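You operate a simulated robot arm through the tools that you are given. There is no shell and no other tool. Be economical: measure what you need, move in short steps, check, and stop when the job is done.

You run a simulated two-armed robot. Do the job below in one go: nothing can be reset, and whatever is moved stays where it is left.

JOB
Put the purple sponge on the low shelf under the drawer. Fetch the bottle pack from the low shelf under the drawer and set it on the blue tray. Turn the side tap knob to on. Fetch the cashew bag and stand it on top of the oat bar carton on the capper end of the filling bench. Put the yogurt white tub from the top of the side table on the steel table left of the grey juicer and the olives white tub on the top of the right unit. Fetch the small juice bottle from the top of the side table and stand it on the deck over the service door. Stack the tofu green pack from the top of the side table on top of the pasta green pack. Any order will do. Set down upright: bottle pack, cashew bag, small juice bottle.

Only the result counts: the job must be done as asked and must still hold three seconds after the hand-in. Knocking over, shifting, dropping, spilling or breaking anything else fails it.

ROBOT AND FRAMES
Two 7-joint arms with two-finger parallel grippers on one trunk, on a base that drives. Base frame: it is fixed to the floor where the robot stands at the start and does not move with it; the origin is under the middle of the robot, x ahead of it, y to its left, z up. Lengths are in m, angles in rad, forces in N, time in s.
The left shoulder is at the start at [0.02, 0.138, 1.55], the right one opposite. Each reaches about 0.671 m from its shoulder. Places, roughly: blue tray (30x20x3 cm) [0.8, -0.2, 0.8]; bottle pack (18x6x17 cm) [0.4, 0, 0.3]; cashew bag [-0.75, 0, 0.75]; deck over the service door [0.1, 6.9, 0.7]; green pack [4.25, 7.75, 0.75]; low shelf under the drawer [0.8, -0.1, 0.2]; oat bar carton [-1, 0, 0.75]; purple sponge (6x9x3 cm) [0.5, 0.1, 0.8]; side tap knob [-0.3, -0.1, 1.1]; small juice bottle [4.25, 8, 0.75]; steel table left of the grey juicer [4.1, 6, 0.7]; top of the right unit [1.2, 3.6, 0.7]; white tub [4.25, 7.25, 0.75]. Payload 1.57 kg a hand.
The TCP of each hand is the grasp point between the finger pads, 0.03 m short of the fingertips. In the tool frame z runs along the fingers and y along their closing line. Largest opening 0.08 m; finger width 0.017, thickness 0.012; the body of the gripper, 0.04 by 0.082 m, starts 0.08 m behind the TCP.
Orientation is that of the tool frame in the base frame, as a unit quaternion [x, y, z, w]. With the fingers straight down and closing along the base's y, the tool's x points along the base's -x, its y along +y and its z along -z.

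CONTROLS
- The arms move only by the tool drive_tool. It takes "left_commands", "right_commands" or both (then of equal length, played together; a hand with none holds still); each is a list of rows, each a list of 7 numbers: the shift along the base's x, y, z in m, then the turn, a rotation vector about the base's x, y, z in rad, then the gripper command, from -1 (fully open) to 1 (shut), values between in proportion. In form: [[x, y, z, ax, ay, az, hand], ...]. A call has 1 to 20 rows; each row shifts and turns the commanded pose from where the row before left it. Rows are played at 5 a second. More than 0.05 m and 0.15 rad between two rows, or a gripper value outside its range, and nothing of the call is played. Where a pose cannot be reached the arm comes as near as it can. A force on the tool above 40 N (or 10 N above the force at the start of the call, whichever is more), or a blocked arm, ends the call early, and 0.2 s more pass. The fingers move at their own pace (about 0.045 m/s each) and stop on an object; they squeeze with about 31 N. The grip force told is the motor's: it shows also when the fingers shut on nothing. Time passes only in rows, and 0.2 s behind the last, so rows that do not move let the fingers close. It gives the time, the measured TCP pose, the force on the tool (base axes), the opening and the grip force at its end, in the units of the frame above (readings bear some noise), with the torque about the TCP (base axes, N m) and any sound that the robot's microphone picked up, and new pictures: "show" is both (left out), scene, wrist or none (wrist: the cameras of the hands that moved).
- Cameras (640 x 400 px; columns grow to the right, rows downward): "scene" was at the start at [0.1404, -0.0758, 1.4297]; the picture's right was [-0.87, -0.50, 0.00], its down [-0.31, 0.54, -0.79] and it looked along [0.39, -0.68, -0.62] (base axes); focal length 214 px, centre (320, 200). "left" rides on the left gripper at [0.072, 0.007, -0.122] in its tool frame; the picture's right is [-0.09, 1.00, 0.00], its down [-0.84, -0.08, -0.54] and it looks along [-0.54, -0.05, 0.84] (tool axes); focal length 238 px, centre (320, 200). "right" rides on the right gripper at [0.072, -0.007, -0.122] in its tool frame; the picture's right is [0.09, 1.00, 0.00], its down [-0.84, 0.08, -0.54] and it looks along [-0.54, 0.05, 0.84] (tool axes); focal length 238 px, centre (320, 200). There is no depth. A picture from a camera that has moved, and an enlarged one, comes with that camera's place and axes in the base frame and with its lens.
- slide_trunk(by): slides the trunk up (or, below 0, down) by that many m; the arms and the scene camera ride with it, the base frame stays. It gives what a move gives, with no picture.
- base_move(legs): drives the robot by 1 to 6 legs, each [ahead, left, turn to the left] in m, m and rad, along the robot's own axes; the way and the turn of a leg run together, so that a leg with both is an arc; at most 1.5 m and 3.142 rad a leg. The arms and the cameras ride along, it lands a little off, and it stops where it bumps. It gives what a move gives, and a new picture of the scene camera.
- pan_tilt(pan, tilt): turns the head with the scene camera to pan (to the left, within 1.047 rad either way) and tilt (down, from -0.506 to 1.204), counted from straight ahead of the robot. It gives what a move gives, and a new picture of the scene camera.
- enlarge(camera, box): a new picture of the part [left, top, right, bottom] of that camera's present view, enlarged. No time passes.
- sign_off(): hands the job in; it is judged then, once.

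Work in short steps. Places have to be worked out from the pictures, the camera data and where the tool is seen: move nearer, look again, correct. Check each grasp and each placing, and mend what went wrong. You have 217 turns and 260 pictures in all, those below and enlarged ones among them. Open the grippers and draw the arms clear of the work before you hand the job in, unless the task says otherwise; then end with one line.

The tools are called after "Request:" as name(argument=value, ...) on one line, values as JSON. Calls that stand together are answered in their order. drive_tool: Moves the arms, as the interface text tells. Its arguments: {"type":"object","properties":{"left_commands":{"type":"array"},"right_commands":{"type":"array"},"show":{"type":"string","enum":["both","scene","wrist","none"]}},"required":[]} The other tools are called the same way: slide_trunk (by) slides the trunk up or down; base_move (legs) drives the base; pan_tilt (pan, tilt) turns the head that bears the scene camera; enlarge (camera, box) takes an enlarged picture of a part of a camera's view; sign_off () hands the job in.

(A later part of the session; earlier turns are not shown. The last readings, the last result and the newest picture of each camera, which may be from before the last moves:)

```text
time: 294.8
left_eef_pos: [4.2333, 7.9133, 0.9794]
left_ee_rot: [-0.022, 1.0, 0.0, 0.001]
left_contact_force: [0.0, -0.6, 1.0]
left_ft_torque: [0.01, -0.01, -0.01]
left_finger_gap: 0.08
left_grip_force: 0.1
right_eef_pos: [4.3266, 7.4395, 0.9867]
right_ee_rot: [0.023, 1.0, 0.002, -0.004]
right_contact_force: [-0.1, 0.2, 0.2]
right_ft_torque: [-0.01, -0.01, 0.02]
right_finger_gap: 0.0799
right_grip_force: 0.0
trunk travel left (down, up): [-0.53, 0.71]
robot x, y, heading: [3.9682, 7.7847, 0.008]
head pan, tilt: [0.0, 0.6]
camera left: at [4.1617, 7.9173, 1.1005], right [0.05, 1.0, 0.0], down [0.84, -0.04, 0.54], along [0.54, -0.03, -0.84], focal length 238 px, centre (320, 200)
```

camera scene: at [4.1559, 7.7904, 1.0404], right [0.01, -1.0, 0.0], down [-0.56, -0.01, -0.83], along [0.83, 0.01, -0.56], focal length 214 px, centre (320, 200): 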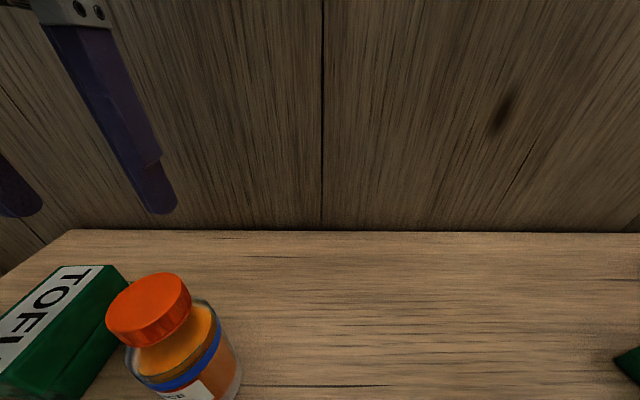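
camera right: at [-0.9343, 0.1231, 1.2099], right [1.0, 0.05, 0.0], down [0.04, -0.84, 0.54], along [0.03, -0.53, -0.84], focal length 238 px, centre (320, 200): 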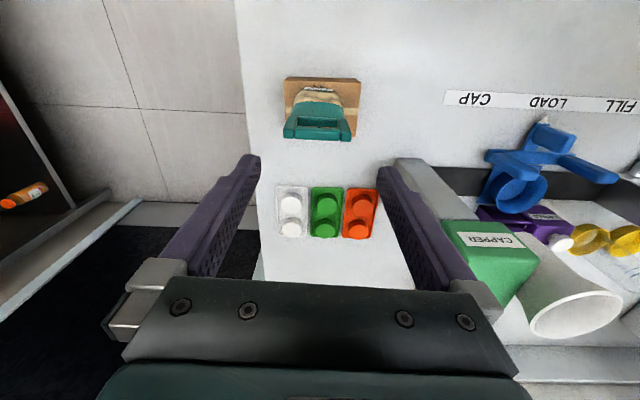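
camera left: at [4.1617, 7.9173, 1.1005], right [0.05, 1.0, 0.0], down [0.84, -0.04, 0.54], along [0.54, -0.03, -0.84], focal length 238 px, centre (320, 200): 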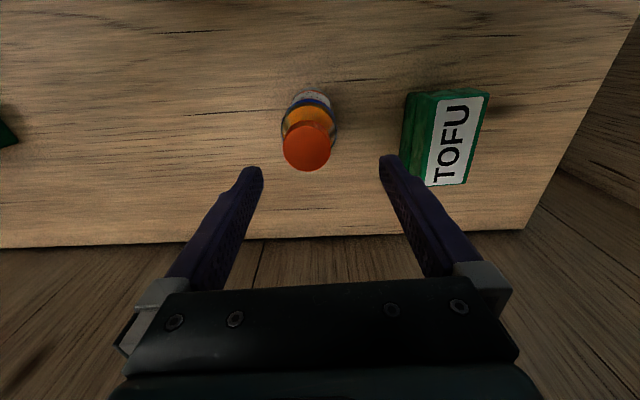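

Bottle centre (4.226, 7.90). Adjust, descend to z≈0.862, close and lift.

Request:
drive_tool(left_commands=[[-0.007, -0.012, -0.03, 0, 0, 0, -1], [0, 0, -0.03, 0, 0, 0, -1], [0, 0, -0.03, 0, 0, 0, -1], [0, 0, -0.025, 0, 0, 0, -1], [0, 0, 0, 0, 0, 0, 0.2], [0, 0, 0, 0, 0, 0, 1], [0, 0, 0, 0, 0, 0, 1], [0, 0, 0, 0, 0, 0, 1]], show="wrist")

```text
time: 296.6
left_eef_pos: [4.2264, 7.902, 0.8658]
left_ee_rot: [-0.021, 1.0, 0.0, 0.0]
left_contact_force: [0.8, 0.9, 0.1]
left_ft_torque: [0.0, -0.04, -0.02]
left_finger_gap: 0.055
left_grip_force: 30.8
right_eef_pos: [4.3286, 7.4404, 0.9859]
right_ee_rot: [0.022, 1.0, 0.001, -0.004]
right_contact_force: [-0.1, 0.3, 0.1]
right_ft_torque: [0.02, -0.01, 0.02]
right_finger_gap: 0.0801
right_grip_force: 0.0
trunk travel left (down, up): [-0.53, 0.71]
robot x, y, heading: [3.9728, 7.7872, 0.01]
head pan, tilt: [0.0, 0.6]
camera left: at [4.154, 7.9057, 0.9859], right [0.05, 1.0, 0.0], down [0.84, -0.04, 0.54], along [0.54, -0.03, -0.84], focal length 238 px, centre (320, 200)
```

left: 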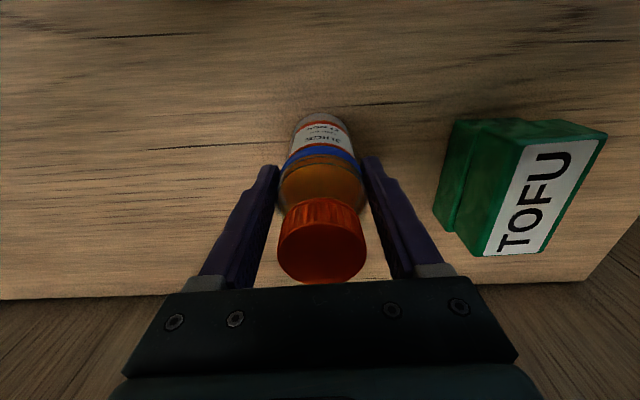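

Bottle gripped. I lift it, and shift the base right so the right-hand camera sees the yogurt tub.

Request:
drive_tool(left_commands=[[0, 0, 0.02, 0, 0, 0, 1], [-0.02, 0, 0.05, 0, 0, 0, 1], [-0.03, 0, 0.05, 0, 0, 0, 1], [-0.03, 0, 0.04, 0, 0, 0, 1]], show="none")

Request:
base_move(legs=[[0, -0.355, 0]])

Request:
drive_tool(right_commands=[[0, 0, 0.0, 0, 0, 0, -1]], show="wrist")

```text
refused: row 2 steps farther than a row can; nothing moved
```

```text
time: 298.9
left_eef_pos: [4.2295, 7.5467, 0.8643]
left_ee_rot: [-0.02, 1.0, 0.0, 0.0]
left_contact_force: [0.1, -0.4, -0.5]
left_ft_torque: [-0.02, 0.05, 0.01]
left_finger_gap: 0.055
left_grip_force: 30.9
right_eef_pos: [4.3306, 7.0841, 0.9871]
right_ee_rot: [0.023, 1.0, 0.002, -0.005]
right_contact_force: [-0.2, 0.1, 0.0]
right_ft_torque: [0.03, -0.01, 0.0]
right_finger_gap: 0.0798
right_grip_force: 0.1
trunk travel left (down, up): [-0.53, 0.71]
robot x, y, heading: [3.9715, 7.4369, 0.012]
head pan, tilt: [0.0, 0.6]
camera scene: at [4.1592, 7.4349, 1.0404], right [0.01, -1.0, 0.0], down [-0.57, -0.01, -0.82], along [0.82, 0.01, -0.57], focal length 214 px, centre (320, 200)
```

scene: 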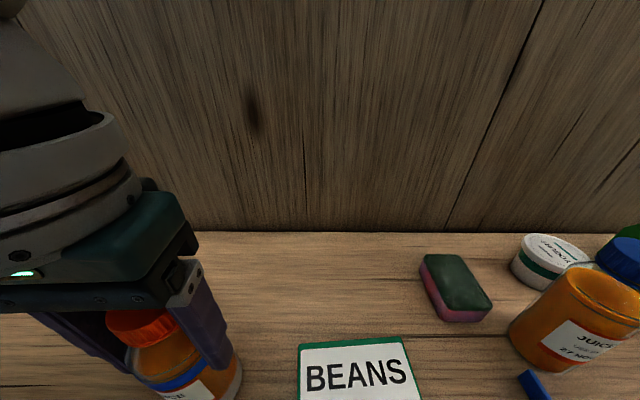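

```text
time: 299.3
left_eef_pos: [4.2289, 7.5477, 0.8646]
left_ee_rot: [-0.021, 1.0, 0.0, 0.0]
left_contact_force: [-0.5, -0.2, -0.1]
left_ft_torque: [0.0, 0.03, -0.01]
left_finger_gap: 0.0549
left_grip_force: 30.6
right_eef_pos: [4.3304, 7.0839, 0.987]
right_ee_rot: [0.023, 1.0, 0.002, -0.004]
right_contact_force: [-0.3, -0.1, 0.1]
right_ft_torque: [-0.01, 0.03, 0.0]
right_finger_gap: 0.0801
right_grip_force: 0.1
trunk travel left (down, up): [-0.53, 0.71]
robot x, y, heading: [3.9712, 7.4344, 0.009]
head pan, tilt: [0.0, 0.6]
camera right: at [4.2574, 7.0812, 1.1097], right [-0.05, 1.0, 0.0], down [0.84, 0.04, 0.54], along [0.53, 0.03, -0.84], focal length 238 px, centre (320, 200)
```

right: 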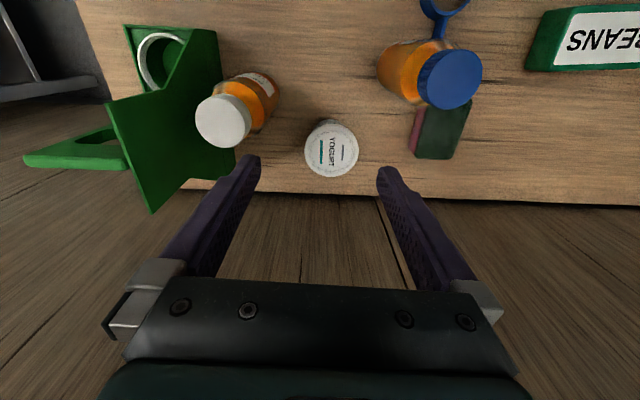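

The refused lift meant the bottle was slid along the table, but it still stands upright in the grip and hit nothing. Now I lift it properly, and tilt the right hand for the yogurt (lid ≈7.2 cm at (4.37, 7.105)).

Request:
drive_tool(left_commands=[[0, 0, 0.03, 0, 0, 0, 1], [0, 0, 0.045, 0, 0, 0, 1], [0, 0, 0.045, 0, 0, 0, 1], [-0.03, 0, 0.03, 0, 0, 0, 1]], right_commands=[[0, 0, 0, 0, 0.125, 0, -1], [0, 0.01, 0, 0, 0.125, 0, -1], [0, 0.011, 0, 0, 0, 0, -1], [-0.01, 0, 0, 0, 0, 0, -1]], show="none")

Request:
base_move(legs=[[0.05, 0, 0]])

Request:
drive_tool(right_commands=[[0, 0, -0.03, 0, 0, 0, -1], [0, 0, -0.03, 0, 0, 0, -1], [0, 0, -0.02, 0, 0, 0, -1]], show="wrist")

```text
time: 300.3
left_eef_pos: [4.1928, 7.5506, 1.002]
left_ee_rot: [-0.03, 0.999, 0.019, -0.034]
left_contact_force: [0.2, -0.1, -3.8]
left_ft_torque: [-0.04, 0.0, 0.01]
left_finger_gap: 0.0548
left_grip_force: 31.3
right_eef_pos: [4.3198, 7.1057, 0.9866]
right_ee_rot: [0.022, 0.991, -0.001, -0.129]
right_contact_force: [0.1, 0.2, 0.5]
right_ft_torque: [-0.01, 0.0, 0.01]
right_finger_gap: 0.0797
right_grip_force: 0.1
trunk travel left (down, up): [-0.53, 0.71]
robot x, y, heading: [3.9701, 7.4374, 0.014]
head pan, tilt: [0.0, 0.6]
```

```text
time: 301.2
left_eef_pos: [4.2443, 7.5506, 1.0028]
left_ee_rot: [-0.026, 0.999, 0.019, -0.028]
left_contact_force: [1.1, 0.2, -2.6]
left_ft_torque: [-0.01, 0.01, 0.01]
left_finger_gap: 0.0549
left_grip_force: 30.9
right_eef_pos: [4.3718, 7.1045, 0.9862]
right_ee_rot: [0.023, 0.991, -0.001, -0.129]
right_contact_force: [0.7, 0.2, -0.3]
right_ft_torque: [0.0, -0.05, 0.02]
right_finger_gap: 0.0801
right_grip_force: 0.1
trunk travel left (down, up): [-0.53, 0.71]
robot x, y, heading: [4.0244, 7.4348, 0.009]
head pan, tilt: [0.0, 0.6]
camera scene: at [4.2096, 7.4355, 1.0405], right [0.01, -1.0, 0.0], down [-0.56, -0.01, -0.83], along [0.83, 0.01, -0.56], focal length 214 px, centre (320, 200)
```

scene: 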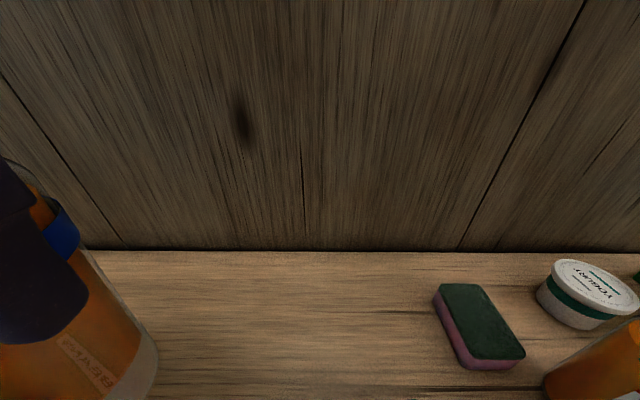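

```text
time: 302.0
left_eef_pos: [4.2455, 7.5492, 1.0007]
left_ee_rot: [-0.025, 0.999, 0.02, -0.031]
left_contact_force: [0.2, -0.6, -2.6]
left_ft_torque: [-0.01, 0.03, 0.0]
left_finger_gap: 0.0552
left_grip_force: 31.5
right_eef_pos: [4.3692, 7.1061, 0.9074]
right_ee_rot: [0.023, 0.992, -0.001, -0.128]
right_contact_force: [-0.2, 0.0, -0.6]
right_ft_torque: [-0.01, 0.0, 0.0]
right_finger_gap: 0.0801
right_grip_force: 0.1
trunk travel left (down, up): [-0.53, 0.71]
robot x, y, heading: [4.0228, 7.4373, 0.004]
head pan, tilt: [0.0, 0.6]
camera right: at [4.3297, 7.1025, 1.0442], right [-0.04, 1.0, 0.02], down [0.95, 0.04, 0.31], along [0.31, 0.03, -0.95], focal length 238 px, centre (320, 200)
```

right: 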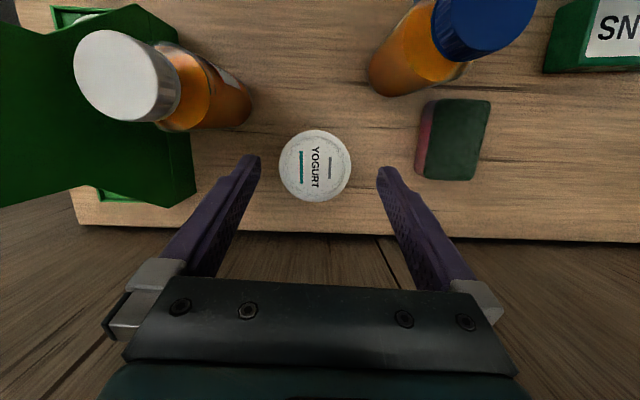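

Lid centre (4.371, 7.103), 7.1 cm wide. I descend onto it with a tiny correction, close and lift.

Request:
drive_tool(right_commands=[[0.001, -0.003, -0.04, 0, 0, 0, -1], [0, 0, -0.03, 0, 0, 0, -1], [0, 0, -0.02, 0, 0, 0, -1], [0, 0, -0.015, 0, 0, 0, -1], [0, 0, -0.01, 0, 0, 0, -1]], show="wrist")

```text
time: 303.2
left_eef_pos: [4.2442, 7.5515, 1.0016]
left_ee_rot: [-0.025, 0.999, 0.02, -0.031]
left_contact_force: [0.4, -0.7, -1.8]
left_ft_torque: [-0.01, 0.03, -0.02]
left_finger_gap: 0.0548
left_grip_force: 31.5
right_eef_pos: [4.3721, 7.1031, 0.792]
right_ee_rot: [0.023, 0.991, -0.002, -0.129]
right_contact_force: [-0.6, 0.3, -0.4]
right_ft_torque: [-0.03, 0.0, 0.01]
right_finger_gap: 0.0803
right_grip_force: 0.0
trunk travel left (down, up): [-0.53, 0.71]
robot x, y, heading: [4.0204, 7.4342, 0.008]
head pan, tilt: [0.0, 0.6]
camera right: at [4.3319, 7.0994, 0.9294], right [-0.04, 1.0, 0.01], down [0.95, 0.04, 0.31], along [0.31, 0.03, -0.95], focal length 238 px, centre (320, 200)
```

right: 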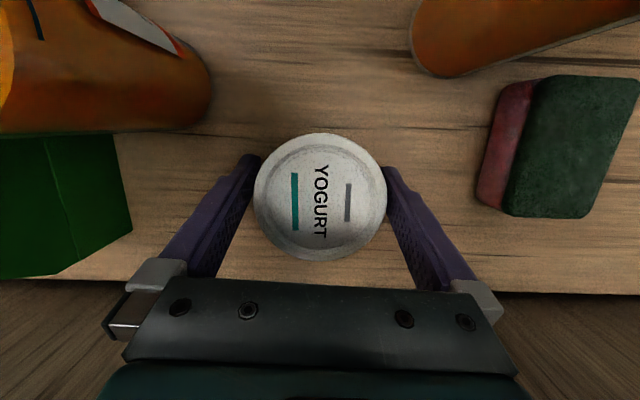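

Straddled cleanly. Close and lift.

Request:
drive_tool(right_commands=[[0, 0, 0, 0, 0, 0, 0.2], [0, 0, 0, 0, 0, 0, 1], [0, 0, 0, 0, 0, 0, 1], [0, 0, 0.02, 0, 0, 0, 1], [0, 0, 0.04, 0, 0, 0, 1], [0, 0, 0.05, 0, 0, 0, 1], [0, 0, 0.05, 0, 0, 0, 1], [0, 0, 0.04, 0, 0, 0, 1]], show="wrist")

```text
time: 305.0
left_eef_pos: [4.2447, 7.5507, 1.0013]
left_ee_rot: [-0.025, 0.999, 0.021, -0.03]
left_contact_force: [0.5, 0.1, -2.5]
left_ft_torque: [0.02, 0.0, 0.03]
left_finger_gap: 0.0551
left_grip_force: 31.4
right_eef_pos: [4.3725, 7.1034, 0.991]
right_ee_rot: [0.024, 0.991, 0.0, -0.13]
right_contact_force: [0.2, -0.7, -1.1]
right_ft_torque: [-0.01, 0.0, 0.01]
right_finger_gap: 0.0734
right_grip_force: 31.2
trunk travel left (down, up): [-0.53, 0.71]
robot x, y, heading: [4.0244, 7.4376, 0.01]
head pan, tilt: [0.0, 0.6]
camera right: at [4.3318, 7.1005, 1.128], right [-0.04, 1.0, 0.02], down [0.95, 0.04, 0.31], along [0.31, 0.03, -0.95], focal length 238 px, centre (320, 200)
```

right: 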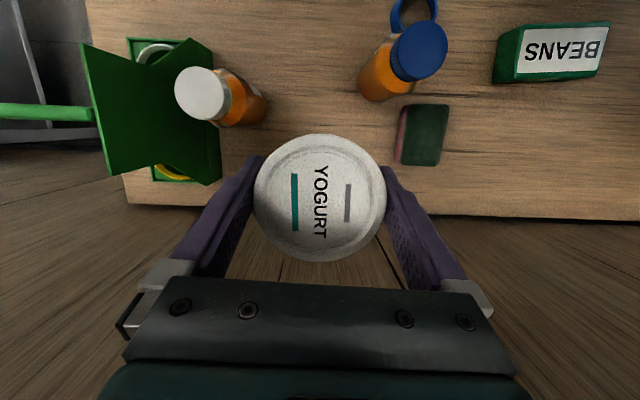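

Yogurt held. I raise the trunk, back off, and move right to the steel table with the juicer.

Request:
slide_trunk(by=0.1)

Request:
base_move(legs=[[-0.6, 0, 0], [0, -1.15, 0]])

```text
time: 306.4
left_eef_pos: [4.2423, 7.5516, 1.1014]
left_ee_rot: [-0.025, 0.999, 0.02, -0.03]
left_contact_force: [-0.1, 0.0, -3.8]
left_ft_torque: [0.01, 0.01, 0.0]
left_finger_gap: 0.055
left_grip_force: 30.9
right_eef_pos: [4.3726, 7.1039, 1.0904]
right_ee_rot: [0.023, 0.991, -0.001, -0.129]
right_contact_force: [1.5, -0.9, -1.3]
right_ft_torque: [0.01, 0.0, -0.01]
right_finger_gap: 0.073
right_grip_force: 31.0
trunk travel left (down, up): [-0.63, 0.61]
robot x, y, heading: [4.0234, 7.4371, 0.003]
head pan, tilt: [0.0, 0.6]
```

```text
time: 315.2
left_eef_pos: [3.6477, 6.3895, 1.1008]
left_ee_rot: [-0.02, 0.999, 0.021, -0.031]
left_contact_force: [-0.1, -0.5, -2.3]
left_ft_torque: [0.0, 0.0, -0.04]
left_finger_gap: 0.0551
left_grip_force: 30.4
right_eef_pos: [3.7708, 5.9416, 1.091]
right_ee_rot: [0.029, 0.991, -0.001, -0.128]
right_contact_force: [0.0, 0.7, -2.3]
right_ft_torque: [0.02, 0.0, -0.05]
right_finger_gap: 0.0731
right_grip_force: 31.4
trunk travel left (down, up): [-0.63, 0.61]
robot x, y, heading: [3.425, 6.2773, -0.007]
head pan, tilt: [0.0, 0.6]
camera scene: at [3.6108, 6.2752, 1.1404], right [0.0, -1.0, 0.0], down [-0.57, 0.0, -0.82], along [0.82, 0.0, -0.57], focal length 214 px, centre (320, 200)
```

scene: 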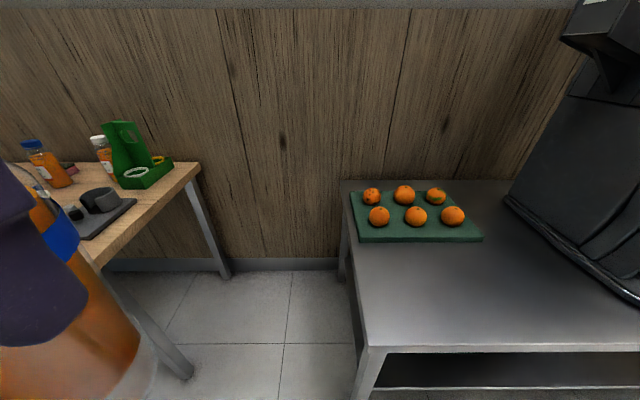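

The free area of the steel table lies in front of the orange tray, left of the juicer: target (3.90, 5.95). I move ahead and lower.

Request:
base_move(legs=[[0.13, 0, 0]])

Request:
slide_trunk(by=-0.15)

Request:
drive_tool(right_commands=[[0, 0, -0.04, 0, 0, 0, 1], [0, 0, -0.04, 0, 0, 0, 1], [0, 0, -0.03, 0, 0, 0, 1]], show="scene")

```text
time: 316.5
left_eef_pos: [3.7776, 6.3882, 1.0996]
left_ee_rot: [-0.018, 0.999, 0.02, -0.031]
left_contact_force: [0.4, 0.1, -2.8]
left_ft_torque: [0.02, 0.01, 0.02]
left_finger_gap: 0.0552
left_grip_force: 31.3
right_eef_pos: [3.8985, 5.9414, 1.0908]
right_ee_rot: [0.029, 0.991, 0.0, -0.129]
right_contact_force: [-0.5, -1.1, -1.6]
right_ft_torque: [-0.01, 0.01, 0.0]
right_finger_gap: 0.0732
right_grip_force: 31.5
trunk travel left (down, up): [-0.63, 0.61]
robot x, y, heading: [3.559, 6.2749, -0.006]
head pan, tilt: [0.0, 0.6]
camera scene: at [3.7409, 6.2744, 1.1404], right [-0.01, -1.0, 0.0], down [-0.57, 0.0, -0.82], along [0.82, 0.0, -0.57], focal length 214 px, centre (320, 200)
```

scene: 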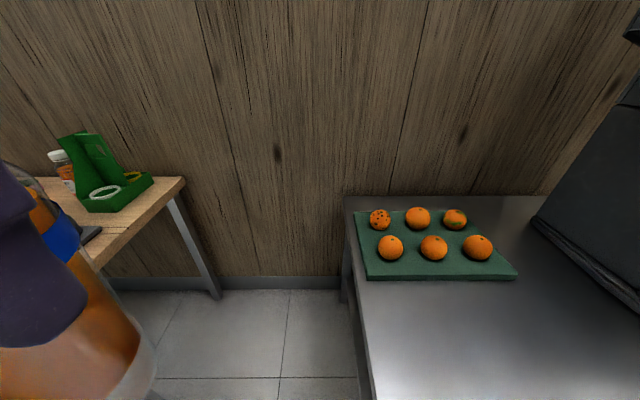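

```text
time: 318.3
left_eef_pos: [3.776, 6.3898, 0.9507]
left_ee_rot: [-0.019, 0.999, 0.02, -0.031]
left_contact_force: [-0.2, 0.0, -3.0]
left_ft_torque: [0.02, 0.03, 0.03]
left_finger_gap: 0.0551
left_grip_force: 30.8
right_eef_pos: [3.8997, 5.9414, 0.9413]
right_ee_rot: [0.03, 0.991, 0.0, -0.129]
right_contact_force: [0.6, -0.6, -0.9]
right_ft_torque: [-0.01, 0.01, 0.03]
right_finger_gap: 0.0734
right_grip_force: 31.0
trunk travel left (down, up): [-0.48, 0.76]
robot x, y, heading: [3.559, 6.2752, -0.006]
head pan, tilt: [0.0, 0.6]
```

```text
time: 319.1
left_eef_pos: [3.7766, 6.3892, 0.9511]
left_ee_rot: [-0.019, 0.999, 0.02, -0.031]
left_contact_force: [0.6, 0.9, -2.3]
left_ft_torque: [0.03, 0.05, 0.01]
left_finger_gap: 0.0547
left_grip_force: 30.8
right_eef_pos: [3.8998, 5.9411, 0.8321]
right_ee_rot: [0.031, 0.991, 0.001, -0.128]
right_contact_force: [-0.1, 0.2, -1.7]
right_ft_torque: [-0.03, 0.01, 0.02]
right_finger_gap: 0.0735
right_grip_force: 31.4
trunk travel left (down, up): [-0.48, 0.76]
robot x, y, heading: [3.5547, 6.276, -0.006]
head pan, tilt: [0.0, 0.6]
camera scene: at [3.7407, 6.2746, 0.9904], right [-0.01, -1.0, 0.0], down [-0.57, 0.0, -0.82], along [0.82, 0.0, -0.57], focal length 214 px, centre (320, 200)
```

scene: 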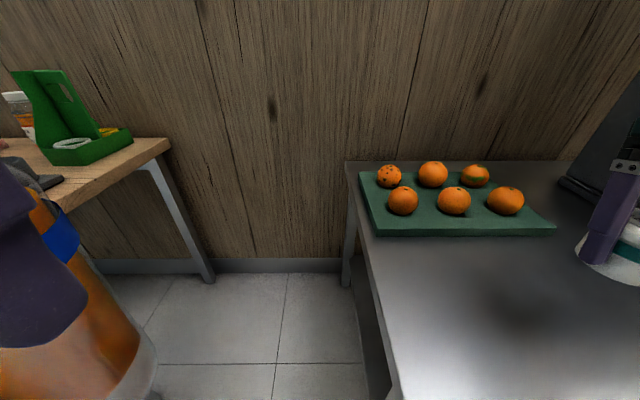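

Table is near z≈0.69–0.70. I lower the tub until contact.

Request:
drive_tool(right_commands=[[0, 0, -0.03, 0, 0, 0, 1], [0, 0, -0.03, 0, 0, 0, 1], [0, 0, -0.012, 0, 0, 0, 1], [0, 0, -0.008, 0, 0, 0, 1], [0, 0, -0.005, 0, 0, 0, 1], [0, 0, -0.005, 0, 0, 0, 1], [0, 0, -0.005, 0, 0, 0, 1], [0, 0, -0.005, 0, 0, 0, 1]], show="wrist")

```text
time: 320.9
left_eef_pos: [3.7783, 6.3891, 0.951]
left_ee_rot: [-0.019, 0.999, 0.02, -0.031]
left_contact_force: [0.5, 0.6, -1.7]
left_ft_torque: [-0.04, -0.01, -0.04]
left_finger_gap: 0.0548
left_grip_force: 30.9
right_eef_pos: [3.898, 5.9398, 0.7294]
right_ee_rot: [0.029, 0.991, 0.0, -0.13]
right_contact_force: [-0.5, -0.3, -1.4]
right_ft_torque: [-0.03, 0.02, -0.01]
right_finger_gap: 0.0732
right_grip_force: 31.2
trunk travel left (down, up): [-0.48, 0.76]
robot x, y, heading: [3.558, 6.2772, -0.004]
head pan, tilt: [0.0, 0.6]
camera right: at [3.858, 5.937, 0.8669], right [-0.03, 1.0, 0.02], down [0.95, 0.02, 0.31], along [0.31, 0.02, -0.95], focal length 238 px, centre (320, 200)
```

right: 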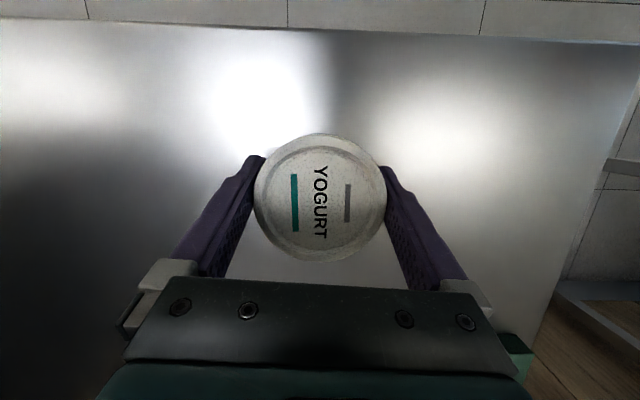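

No contact yet; continue down slowly.

Request:
drive_tool(right_commands=[[0, 0, -0.005, 0, 0, 0, 1], [0, 0, -0.005, 0, 0, 0, 1], [0, 0, -0.005, 0, 0, 0, 1], [0, 0, -0.005, 0, 0, 0, 1], [0, 0, -0.005, 0, 0, 0, 1], [0, 0, -0.005, 0, 0, 0, 1]], show="none")

```text
time: 322.3
left_eef_pos: [3.7785, 6.3866, 0.9518]
left_ee_rot: [-0.018, 0.999, 0.02, -0.03]
left_contact_force: [0.4, -0.9, -3.6]
left_ft_torque: [0.0, 0.02, 0.0]
left_finger_gap: 0.055
left_grip_force: 30.7
right_eef_pos: [3.902, 5.9379, 0.702]
right_ee_rot: [0.03, 0.992, -0.002, -0.126]
right_contact_force: [-0.9, 2.3, 27.0]
right_ft_torque: [-0.01, -0.08, -0.25]
right_finger_gap: 0.0729
right_grip_force: 31.1
trunk travel left (down, up): [-0.48, 0.76]
robot x, y, heading: [3.5556, 6.2769, -0.009]
head pan, tilt: [0.0, 0.6]
```

Contact. Release and lift the right hand.

Request:
drive_tool(right_commands=[[0, 0, 0.003, 0, 0, 0, 1], [0, 0, 0, 0, 0, 0, 0.2], [0, 0, 0, 0, 0, 0, -0.6], [0, 0, 0, 0, 0, 0, -1], [0, 0, 0, 0, 0, 0, -1], [0, 0, 0.02, 0, 0, 0, -1], [0, 0, 0.04, 0, 0, 0, -1], [0, 0, 0.05, 0, 0, 0, -1], [0, 0, 0.05, 0, 0, 0, -1], [0, 0, 0.05, 0, 0, 0, -1], [0, 0, 0.04, 0, 0, 0, -1]], show="wrist")

```text
time: 324.7
left_eef_pos: [3.7768, 6.3888, 0.9511]
left_ee_rot: [-0.018, 0.999, 0.02, -0.03]
left_contact_force: [0.0, -0.7, -2.7]
left_ft_torque: [0.01, 0.0, 0.0]
left_finger_gap: 0.0548
left_grip_force: 31.3
right_eef_pos: [3.8999, 5.9384, 0.9546]
right_ee_rot: [0.03, 0.991, 0.0, -0.129]
right_contact_force: [0.0, 0.2, -0.7]
right_ft_torque: [0.0, 0.01, 0.01]
right_finger_gap: 0.0799
right_grip_force: 0.0
trunk travel left (down, up): [-0.48, 0.76]
robot x, y, heading: [3.5572, 6.2776, -0.006]
head pan, tilt: [0.0, 0.6]
camera right: at [3.8592, 5.9352, 1.0908], right [-0.03, 1.0, 0.02], down [0.95, 0.02, 0.31], along [0.31, 0.02, -0.95], focal length 238 px, centre (320, 200)
```

right: 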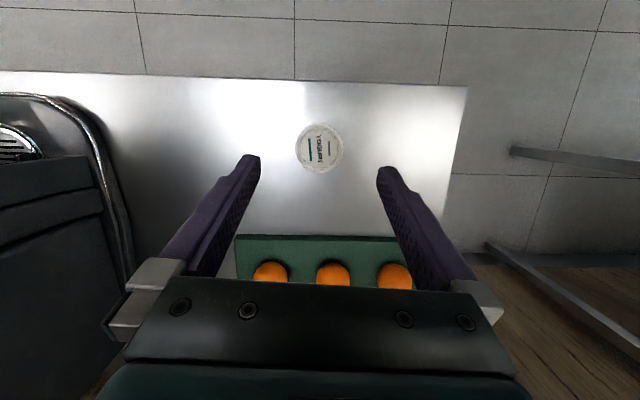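

Yogurt stands left of the juicer. Now the OLIVES tub at about (4.10, 7.09): raise trunk, go left, then ahead.

Request:
slide_trunk(by=0.1)

Request:
base_move(legs=[[0, 1.15, 0.006], [0.16, 0, 0]])

Request:
drive_tool(right_commands=[[0, 0, 0, 0, 0, 0, -1]], show="wrist")

```text
time: 326.0
left_eef_pos: [3.776, 6.3885, 1.0504]
left_ee_rot: [-0.019, 0.999, 0.02, -0.031]
left_contact_force: [-0.3, -0.4, -2.6]
left_ft_torque: [-0.04, 0.0, -0.01]
left_finger_gap: 0.0548
left_grip_force: 30.9
right_eef_pos: [3.8988, 5.9388, 1.0535]
right_ee_rot: [0.03, 0.991, 0.0, -0.129]
right_contact_force: [-0.1, 0.6, -0.4]
right_ft_torque: [0.01, -0.01, -0.02]
right_finger_gap: 0.0801
right_grip_force: 0.1
trunk travel left (down, up): [-0.58, 0.66]
robot x, y, heading: [3.5536, 6.2749, -0.002]
head pan, tilt: [0.0, 0.6]
```

```text
time: 332.8
left_eef_pos: [3.9453, 7.5228, 1.0506]
left_ee_rot: [-0.016, 0.999, 0.021, -0.031]
left_contact_force: [-0.1, 0.4, -2.2]
left_ft_torque: [0.0, -0.01, -0.01]
left_finger_gap: 0.0547
left_grip_force: 31.2
right_eef_pos: [4.067, 7.072, 1.0536]
right_ee_rot: [0.033, 0.991, 0.0, -0.13]
right_contact_force: [0.9, -0.2, -0.2]
right_ft_torque: [0.0, 0.0, 0.0]
right_finger_gap: 0.0803
right_grip_force: 0.1
trunk travel left (down, up): [-0.58, 0.66]
robot x, y, heading: [3.7217, 7.4155, -0.01]
head pan, tilt: [0.0, 0.6]
camera scene: at [3.9089, 7.4087, 1.0904], right [-0.01, -1.0, 0.0], down [-0.56, 0.01, -0.83], along [0.83, -0.01, -0.56], focal length 214 px, centre (320, 200)
```

scene: 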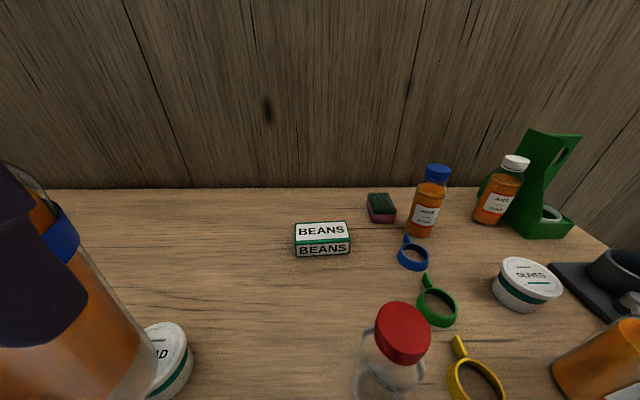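

```text
time: 333.2
left_eef_pos: [3.9455, 7.5232, 1.0517]
left_ee_rot: [-0.016, 0.999, 0.02, -0.031]
left_contact_force: [0.1, 0.4, -3.6]
left_ft_torque: [-0.02, 0.04, -0.02]
left_finger_gap: 0.0549
left_grip_force: 30.8
right_eef_pos: [4.0656, 7.0706, 1.0538]
right_ee_rot: [0.033, 0.991, 0.001, -0.129]
right_contact_force: [0.1, 0.5, 0.2]
right_ft_torque: [0.0, -0.03, 0.01]
right_finger_gap: 0.0799
right_grip_force: 0.0
trunk travel left (down, up): [-0.58, 0.66]
robot x, y, heading: [3.7222, 7.4158, -0.009]
head pan, tilt: [0.0, 0.6]
camera right: at [4.0254, 7.0692, 1.1904], right [-0.03, 1.0, 0.02], down [0.95, 0.02, 0.31], along [0.31, 0.02, -0.95], focal length 238 px, centre (320, 200)
```

right: 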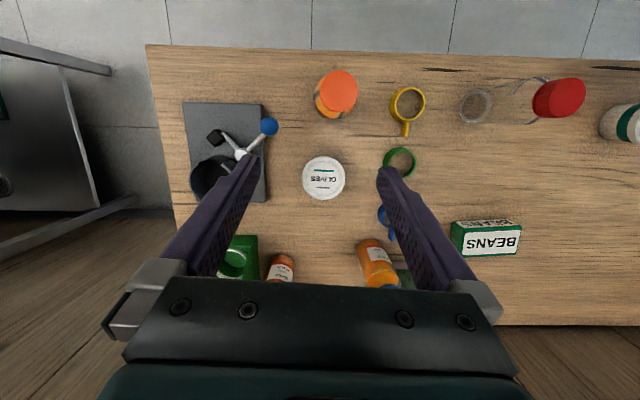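

Olives lid centre (4.111, 7.081), 7.2 cm. I raise the left bottle, shift the base right/ahead for reach, then bring the right hand over the tub.

Request:
drive_tool(left_commands=[[0, 0, 0.03, 0, 0, 0, 1], [0, 0, 0.03, 0, 0, 0, 1], [0, 0, 0.02, 0, 0, 0, 1]], show="none")

Request:
base_move(legs=[[0.03, -0.12, 0.01]])

Request:
slide_trunk(by=-0.05)

Request:
drive_tool(right_commands=[[0.005, 0.045, 0, 0, 0, 0, -1], [0.005, 0.045, 0, 0, 0, 0, -1], [0.005, 0.04, -0.02, 0, 0, 0, -1], [0, 0, -0.04, 0, 0, 0, -1]], show="wrist")

```text
time: 333.8
left_eef_pos: [3.9299, 7.5447, 1.0637]
left_ee_rot: [-0.017, 0.989, 0.113, -0.097]
left_contact_force: [-0.2, -0.3, -3.3]
left_ft_torque: [-0.02, -0.01, 0.02]
left_finger_gap: 0.0549
left_grip_force: 31.2
right_eef_pos: [4.0647, 7.0713, 1.0518]
right_ee_rot: [0.031, 0.991, 0.0, -0.129]
right_contact_force: [-0.6, -0.8, -0.3]
right_ft_torque: [0.03, -0.04, 0.03]
right_finger_gap: 0.0799
right_grip_force: 0.1
trunk travel left (down, up): [-0.58, 0.66]
robot x, y, heading: [3.7243, 7.4091, -0.008]
head pan, tilt: [0.0, 0.6]
stopped in row 3 (left hand): the arm was blocked; the commanded pose is now the measured one
```

```text
time: 335.1
left_eef_pos: [3.9557, 7.4285, 1.0613]
left_ee_rot: [-0.022, 0.989, 0.111, -0.099]
left_contact_force: [0.1, 0.5, -3.2]
left_ft_torque: [-0.02, -0.04, -0.02]
left_finger_gap: 0.0549
left_grip_force: 31.0
right_eef_pos: [4.0975, 6.9582, 1.0523]
right_ee_rot: [0.027, 0.991, -0.001, -0.13]
right_contact_force: [-0.8, -0.6, 0.0]
right_ft_torque: [0.01, -0.01, -0.01]
right_finger_gap: 0.0799
right_grip_force: 0.0
trunk travel left (down, up): [-0.58, 0.66]
robot x, y, heading: [3.7492, 7.2965, 0.003]
head pan, tilt: [0.0, 0.6]
camera scene: at [3.9376, 7.293, 1.0904], right [0.0, -1.0, 0.0], down [-0.56, 0.0, -0.83], along [0.83, 0.0, -0.56], focal length 214 px, centre (320, 200)
```

scene: 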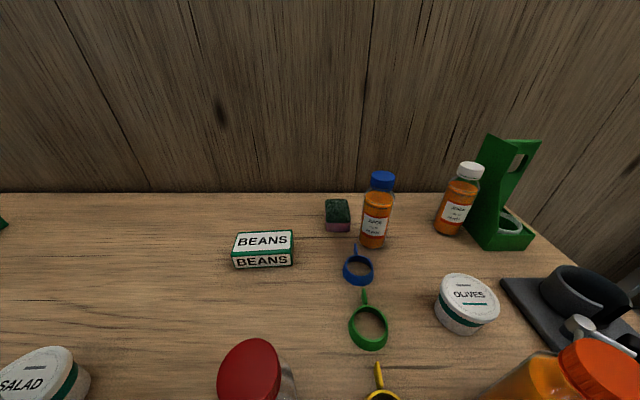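

```text
time: 336.0
left_eef_pos: [3.9565, 7.4274, 1.012]
left_ee_rot: [-0.022, 0.989, 0.111, -0.099]
left_contact_force: [-0.3, 0.1, -1.9]
left_ft_torque: [-0.03, 0.01, -0.01]
left_finger_gap: 0.0551
left_grip_force: 31.0
right_eef_pos: [4.099, 6.9583, 1.0036]
right_ee_rot: [0.027, 0.991, 0.0, -0.129]
right_contact_force: [0.9, 0.3, -0.7]
right_ft_torque: [-0.04, 0.02, -0.02]
right_finger_gap: 0.08
right_grip_force: 0.1
trunk travel left (down, up): [-0.53, 0.71]
robot x, y, heading: [3.7551, 7.2956, -0.002]
head pan, tilt: [0.0, 0.6]
```

```text
time: 337.0
left_eef_pos: [3.9559, 7.4286, 1.0125]
left_ee_rot: [-0.022, 0.989, 0.112, -0.099]
left_contact_force: [-0.1, 0.8, -3.2]
left_ft_torque: [-0.01, -0.01, -0.02]
left_finger_gap: 0.0547
left_grip_force: 31.1
right_eef_pos: [4.114, 7.088, 0.9427]
right_ee_rot: [0.027, 0.991, 0.0, -0.129]
right_contact_force: [0.8, -0.2, -1.6]
right_ft_torque: [0.03, -0.02, -0.01]
right_finger_gap: 0.08
right_grip_force: 0.2
trunk travel left (down, up): [-0.53, 0.71]
robot x, y, heading: [3.7537, 7.291, -0.002]
head pan, tilt: [0.0, 0.6]
camera right: at [4.0736, 7.0855, 1.0799], right [-0.04, 1.0, 0.02], down [0.95, 0.03, 0.31], along [0.31, 0.03, -0.95], focal length 238 px, centre (320, 200)
```

right: 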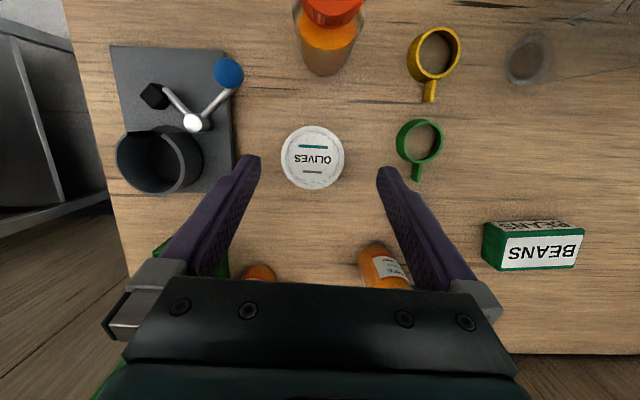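

Olives lid at (4.111, 7.084). Descend with a tiny correction and grip.

Request:
drive_tool(right_commands=[[-0.002, -0.004, -0.04, 0, 0, 0, -1], [0, 0, -0.04, 0, 0, 0, -1], [0, 0, -0.035, 0, 0, 0, -1], [0, 0, -0.02, 0, 0, 0, -1], [0, 0, -0.015, 0, 0, 0, -1], [0, 0, 0, 0, 0, 0, 0.2], [0, 0, 0, 0, 0, 0, 1], [0, 0, 0, 0, 0, 0, 1]], show="wrist")

```text
time: 338.8
left_eef_pos: [3.9556, 7.4281, 1.0123]
left_ee_rot: [-0.022, 0.989, 0.111, -0.1]
left_contact_force: [0.0, 0.4, -3.3]
left_ft_torque: [0.03, -0.02, 0.0]
left_finger_gap: 0.0549
left_grip_force: 31.0
right_eef_pos: [4.1107, 7.0832, 0.7915]
right_ee_rot: [0.027, 0.991, -0.001, -0.129]
right_contact_force: [-0.3, 1.5, -0.6]
right_ft_torque: [0.0, 0.04, -0.02]
right_finger_gap: 0.0735
right_grip_force: 30.9
trunk travel left (down, up): [-0.53, 0.71]
robot x, y, heading: [3.7543, 7.2941, 0.0]
head pan, tilt: [0.0, 0.6]
camera right: at [4.0704, 7.0802, 0.9294], right [-0.04, 1.0, 0.02], down [0.95, 0.03, 0.31], along [0.31, 0.03, -0.95], focal length 238 px, centre (320, 200)
```

right: 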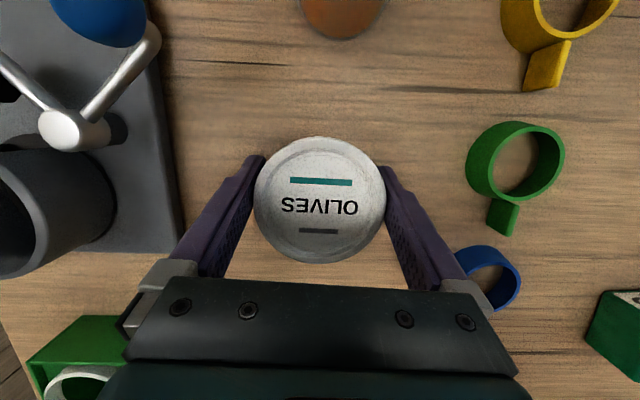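

Olives held. Lift, raise the trunk, back far off, and turn around to face the kiosk (−x).

Request:
drive_tool(right_commands=[[0, 0, 0.02, 0, 0, 0, 1], [0, 0, 0.04, 0, 0, 0, 1], [0, 0, 0.05, 0, 0, 0, 1], [0, 0, 0.05, 0, 0, 0, 1], [0, 0, 0.04, 0, 0, 0, 1]], show="none")

Request:
slide_trunk(by=0.15)

Request:
base_move(legs=[[-1.2, 0, 0], [0, -0.4, 0], [0, 0, 3.13]])

Request:
pan_tilt(pan=0.0, tilt=0.3)

```text
time: 340.0
left_eef_pos: [3.9559, 7.4283, 1.0131]
left_ee_rot: [-0.022, 0.988, 0.113, -0.099]
left_contact_force: [0.4, 0.1, -2.6]
left_ft_torque: [-0.01, 0.02, 0.03]
left_finger_gap: 0.0551
left_grip_force: 30.9
right_eef_pos: [4.109, 7.0831, 0.9929]
right_ee_rot: [0.027, 0.991, 0.0, -0.13]
right_contact_force: [0.0, 0.0, -2.1]
right_ft_torque: [0.0, 0.02, -0.02]
right_finger_gap: 0.0736
right_grip_force: 30.7
trunk travel left (down, up): [-0.53, 0.71]
robot x, y, heading: [3.7523, 7.2916, -0.003]
head pan, tilt: [0.0, 0.6]
```

```text
time: 341.7
left_eef_pos: [3.9558, 7.4284, 1.162]
left_ee_rot: [-0.022, 0.988, 0.112, -0.099]
left_contact_force: [-0.1, -0.3, -2.8]
left_ft_torque: [-0.03, 0.01, 0.03]
left_finger_gap: 0.0548
left_grip_force: 31.4
right_eef_pos: [4.1095, 7.0842, 1.1422]
right_ee_rot: [0.027, 0.991, 0.0, -0.129]
right_contact_force: [0.3, -0.5, -2.5]
right_ft_torque: [0.02, 0.03, 0.01]
right_finger_gap: 0.0732
right_grip_force: 30.6
trunk travel left (down, up): [-0.68, 0.56]
robot x, y, heading: [3.7495, 7.2969, -0.001]
head pan, tilt: [0.0, 0.6]
```

```text
time: 357.3
left_eef_pos: [2.3513, 6.7436, 1.1631]
left_ee_rot: [0.988, 0.025, 0.1, 0.112]
left_contact_force: [0.3, 0.7, -3.0]
left_ft_torque: [0.06, 0.0, 0.05]
left_finger_gap: 0.0551
left_grip_force: 30.5
right_eef_pos: [2.1975, 7.0884, 1.1418]
right_ee_rot: [0.991, -0.024, 0.131, -0.001]
right_contact_force: [0.1, -0.6, -2.1]
right_ft_torque: [0.02, 0.0, 0.0]
right_finger_gap: 0.0729
right_grip_force: 31.4
trunk travel left (down, up): [-0.68, 0.56]
robot x, y, heading: [2.5545, 6.8812, -3.139]
head pan, tilt: [0.0, 0.6]
camera scene: at [2.3653, 6.8782, 1.1904], right [-0.01, 1.0, 0.0], down [0.57, 0.0, -0.82], along [-0.82, -0.01, -0.57], focal length 214 px, centre (320, 200)
```

scene: 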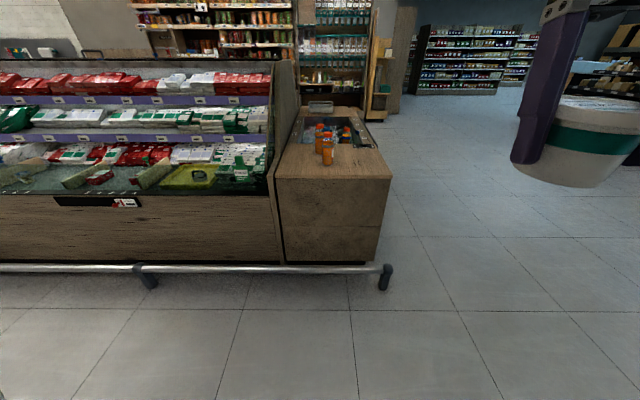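

```text
time: 358.1
left_eef_pos: [2.352, 6.7435, 1.1624]
left_ee_rot: [0.988, 0.025, 0.099, 0.111]
left_contact_force: [-0.3, -0.1, -2.7]
left_ft_torque: [0.02, -0.03, 0.01]
left_finger_gap: 0.0551
left_grip_force: 30.8
right_eef_pos: [2.1975, 7.0889, 1.1419]
right_ee_rot: [0.991, -0.023, 0.129, -0.001]
right_contact_force: [-0.6, -0.2, -1.7]
right_ft_torque: [0.04, 0.0, 0.02]
right_finger_gap: 0.0734
right_grip_force: 31.6
trunk travel left (down, up): [-0.68, 0.56]
robot x, y, heading: [2.5607, 6.8807, -3.135]
head pan, tilt: [0.0, 0.3]
camera scene: at [2.3603, 6.8782, 1.2178], right [-0.01, 1.0, 0.0], down [0.3, 0.0, -0.95], along [-0.95, -0.01, -0.3], focal length 214 px, centre (320, 200)
```

scene: 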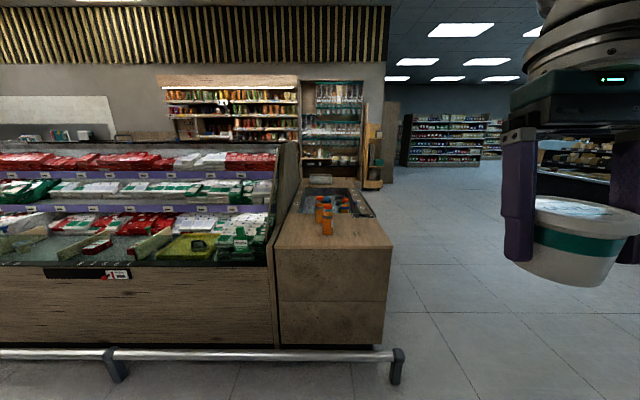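

This island's end unit has juice bottles on it; the deck at (0.1, 6.9) is farther along. I go around on the +y side and face it.

Request:
base_move(legs=[[0, -1.25, 0], [1.5, 0, 0], [0.8, 0, 0], [0, 0, 1.57]])

Request:
pan_tilt(pan=0.0, tilt=0.5)

```text
time: 379.1
left_eef_pos: [0.3915, 7.8795, 1.1635]
left_ee_rot: [0.675, 0.723, 0.15, 0.008]
left_contact_force: [0.2, 0.4, -2.9]
left_ft_torque: [-0.02, 0.02, -0.01]
left_finger_gap: 0.0552
left_grip_force: 30.9
right_eef_pos: [0.0493, 7.7191, 1.1417]
right_ee_rot: [0.712, 0.69, 0.089, -0.093]
right_contact_force: [0.7, -0.3, -1.7]
right_ft_torque: [0.03, 0.0, -0.02]
right_finger_gap: 0.0733
right_grip_force: 30.9
trunk travel left (down, up): [-0.68, 0.56]
robot x, y, heading: [0.2538, 8.0828, -1.552]
head pan, tilt: [0.0, 0.3]
camera scene: at [0.2539, 7.8867, 1.2179], right [-1.0, -0.02, 0.0], down [-0.01, 0.3, -0.96], along [0.02, -0.95, -0.3], focal length 214 px, centre (320, 200)
```

scene: 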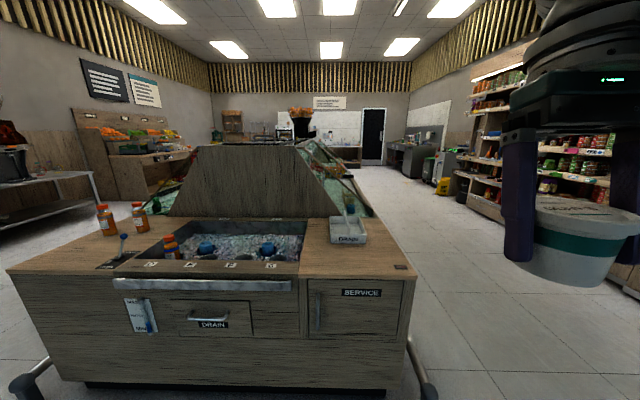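

```text
time: 379.9
left_eef_pos: [0.3919, 7.8792, 1.163]
left_ee_rot: [0.675, 0.722, 0.15, 0.007]
left_contact_force: [-0.2, -0.6, -3.2]
left_ft_torque: [0.0, 0.04, 0.01]
left_finger_gap: 0.0547
left_grip_force: 30.8
right_eef_pos: [0.0487, 7.7195, 1.1409]
right_ee_rot: [0.711, 0.691, 0.091, -0.094]
right_contact_force: [0.4, 0.8, -1.2]
right_ft_torque: [-0.01, 0.0, 0.0]
right_finger_gap: 0.0735
right_grip_force: 31.2
trunk travel left (down, up): [-0.68, 0.56]
robot x, y, heading: [0.2533, 8.0803, -1.551]
head pan, tilt: [0.0, 0.499]
camera scene: at [0.2539, 7.8891, 1.1995], right [-1.0, -0.02, 0.0], down [-0.01, 0.48, -0.88], along [0.02, -0.88, -0.48], focal length 214 px, centre (320, 200)
```

scene: 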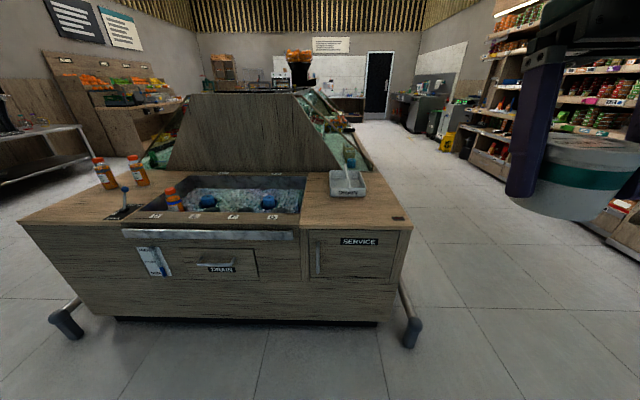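

The SERVICE door's deck spans about x −0.11…0.33, y 6.5…7.15, z≈0.66, with a white box at its back. Target for the bottle: (0.12, 7.03). I straighten the left hand and extend it forward.

Request:
drive_tool(left_commands=[[0, -0.03, 0, 0, 0, 0, 1], [0, -0.04, -0.01, -0.07, 0.07, 0, 1], [0, -0.04, -0.01, -0.07, 0.07, 0, 1], [0, -0.04, -0.01, -0.066, 0.074, 0, 1], [0, -0.02, -0.01, 0, 0, 0, 1]], show="none")

Request:
base_move(legs=[[0.4, -0.27, -0.018]])

Request:
slide_trunk(by=-0.1)

Request:
drive_tool(left_commands=[[0, 0, 0, 0, 0, 0, 1]])

```text
time: 381.1
left_eef_pos: [0.3901, 7.7091, 1.1211]
left_ee_rot: [0.682, 0.731, 0.001, 0.0]
left_contact_force: [-0.3, 1.1, -3.0]
left_ft_torque: [0.08, -0.01, 0.0]
left_finger_gap: 0.0548
left_grip_force: 30.9
right_eef_pos: [0.0494, 7.7195, 1.141]
right_ee_rot: [0.711, 0.691, 0.09, -0.093]
right_contact_force: [-0.3, -0.3, -1.0]
right_ft_torque: [0.02, 0.0, 0.01]
right_finger_gap: 0.0732
right_grip_force: 31.0
trunk travel left (down, up): [-0.68, 0.56]
robot x, y, heading: [0.2519, 8.0791, -1.546]
head pan, tilt: [0.0, 0.499]
```

```text
time: 383.9
left_eef_pos: [0.1213, 7.3069, 1.1204]
left_ee_rot: [0.687, 0.726, 0.001, -0.001]
left_contact_force: [-1.0, -0.9, -2.5]
left_ft_torque: [0.03, 0.01, 0.02]
left_finger_gap: 0.055
left_grip_force: 30.9
right_eef_pos: [-0.2173, 7.3228, 1.1407]
right_ee_rot: [0.717, 0.685, 0.091, -0.092]
right_contact_force: [0.4, 1.1, -1.1]
right_ft_torque: [-0.01, 0.0, 0.01]
right_finger_gap: 0.0735
right_grip_force: 31.7
trunk travel left (down, up): [-0.68, 0.56]
robot x, y, heading: [-0.0092, 7.68, -1.57]
head pan, tilt: [0.0, 0.499]
camera scene: at [-0.0119, 7.4884, 1.1994], right [-1.0, -0.01, 0.0], down [0.0, 0.48, -0.88], along [0.01, -0.88, -0.48], focal length 214 px, centre (320, 200)
```

scene: 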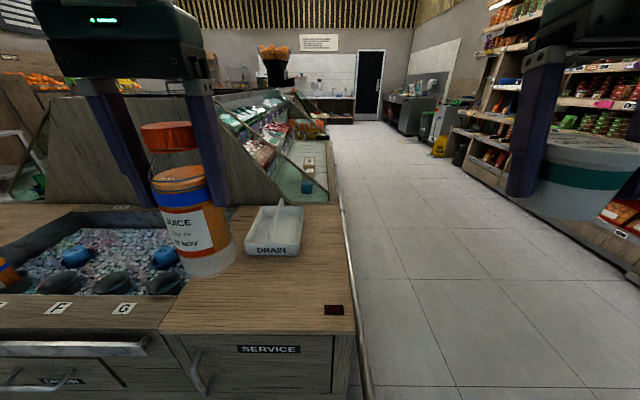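

```text
time: 385.2
left_eef_pos: [0.122, 7.3071, 1.0198]
left_ee_rot: [0.688, 0.726, 0.001, 0.0]
left_contact_force: [0.0, -0.6, -2.9]
left_ft_torque: [0.04, -0.02, 0.01]
left_finger_gap: 0.055
left_grip_force: 30.8
right_eef_pos: [-0.218, 7.3211, 1.042]
right_ee_rot: [0.717, 0.685, 0.091, -0.092]
right_contact_force: [0.4, 0.1, -2.0]
right_ft_torque: [-0.01, 0.01, 0.0]
right_finger_gap: 0.0733
right_grip_force: 30.6
trunk travel left (down, up): [-0.58, 0.66]
robot x, y, heading: [-0.01, 7.6766, -1.564]
head pan, tilt: [0.0, 0.499]
```

```text
time: 385.6
left_eef_pos: [0.123, 7.3065, 1.0214]
left_ee_rot: [0.688, 0.726, 0.002, -0.001]
left_contact_force: [-0.5, 0.0, -3.7]
left_ft_torque: [0.04, 0.0, -0.02]
left_finger_gap: 0.055
left_grip_force: 31.1
right_eef_pos: [-0.2178, 7.3203, 1.042]
right_ee_rot: [0.717, 0.685, 0.09, -0.093]
right_contact_force: [-0.2, 0.0, -1.4]
right_ft_torque: [0.0, -0.03, 0.06]
right_finger_gap: 0.0733
right_grip_force: 31.1
trunk travel left (down, up): [-0.58, 0.66]
robot x, y, heading: [-0.01, 7.6809, -1.561]
head pan, tilt: [0.0, 0.499]
camera scene: at [-0.0119, 7.4884, 1.0995], right [-1.0, -0.01, 0.0], down [0.0, 0.48, -0.88], along [0.01, -0.88, -0.48], focal length 214 px, centre (320, 200)
camera left: at [0.125, 7.3786, 1.1425], right [1.0, -0.04, 0.0], down [-0.03, -0.84, 0.54], along [-0.02, -0.54, -0.84], focal length 238 px, centre (320, 200)
```

scene: 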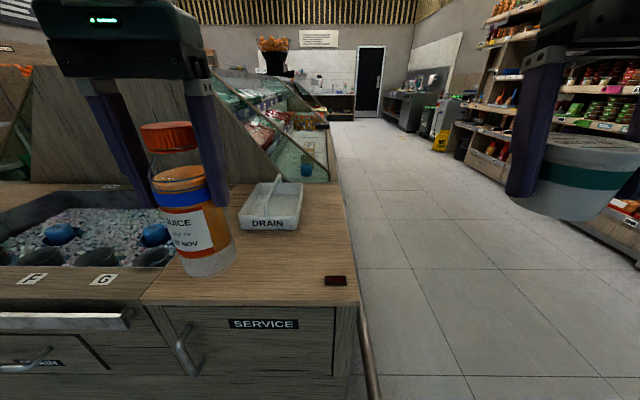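
left: 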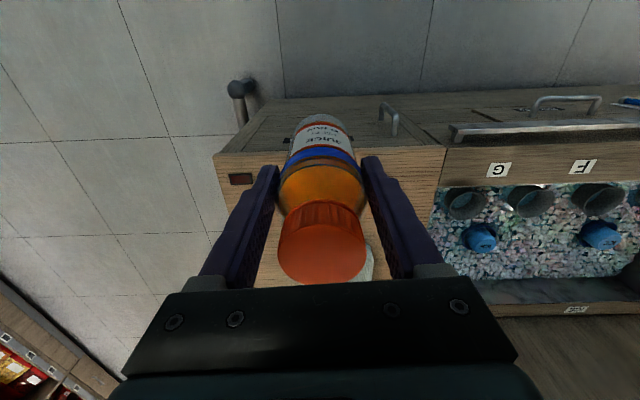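

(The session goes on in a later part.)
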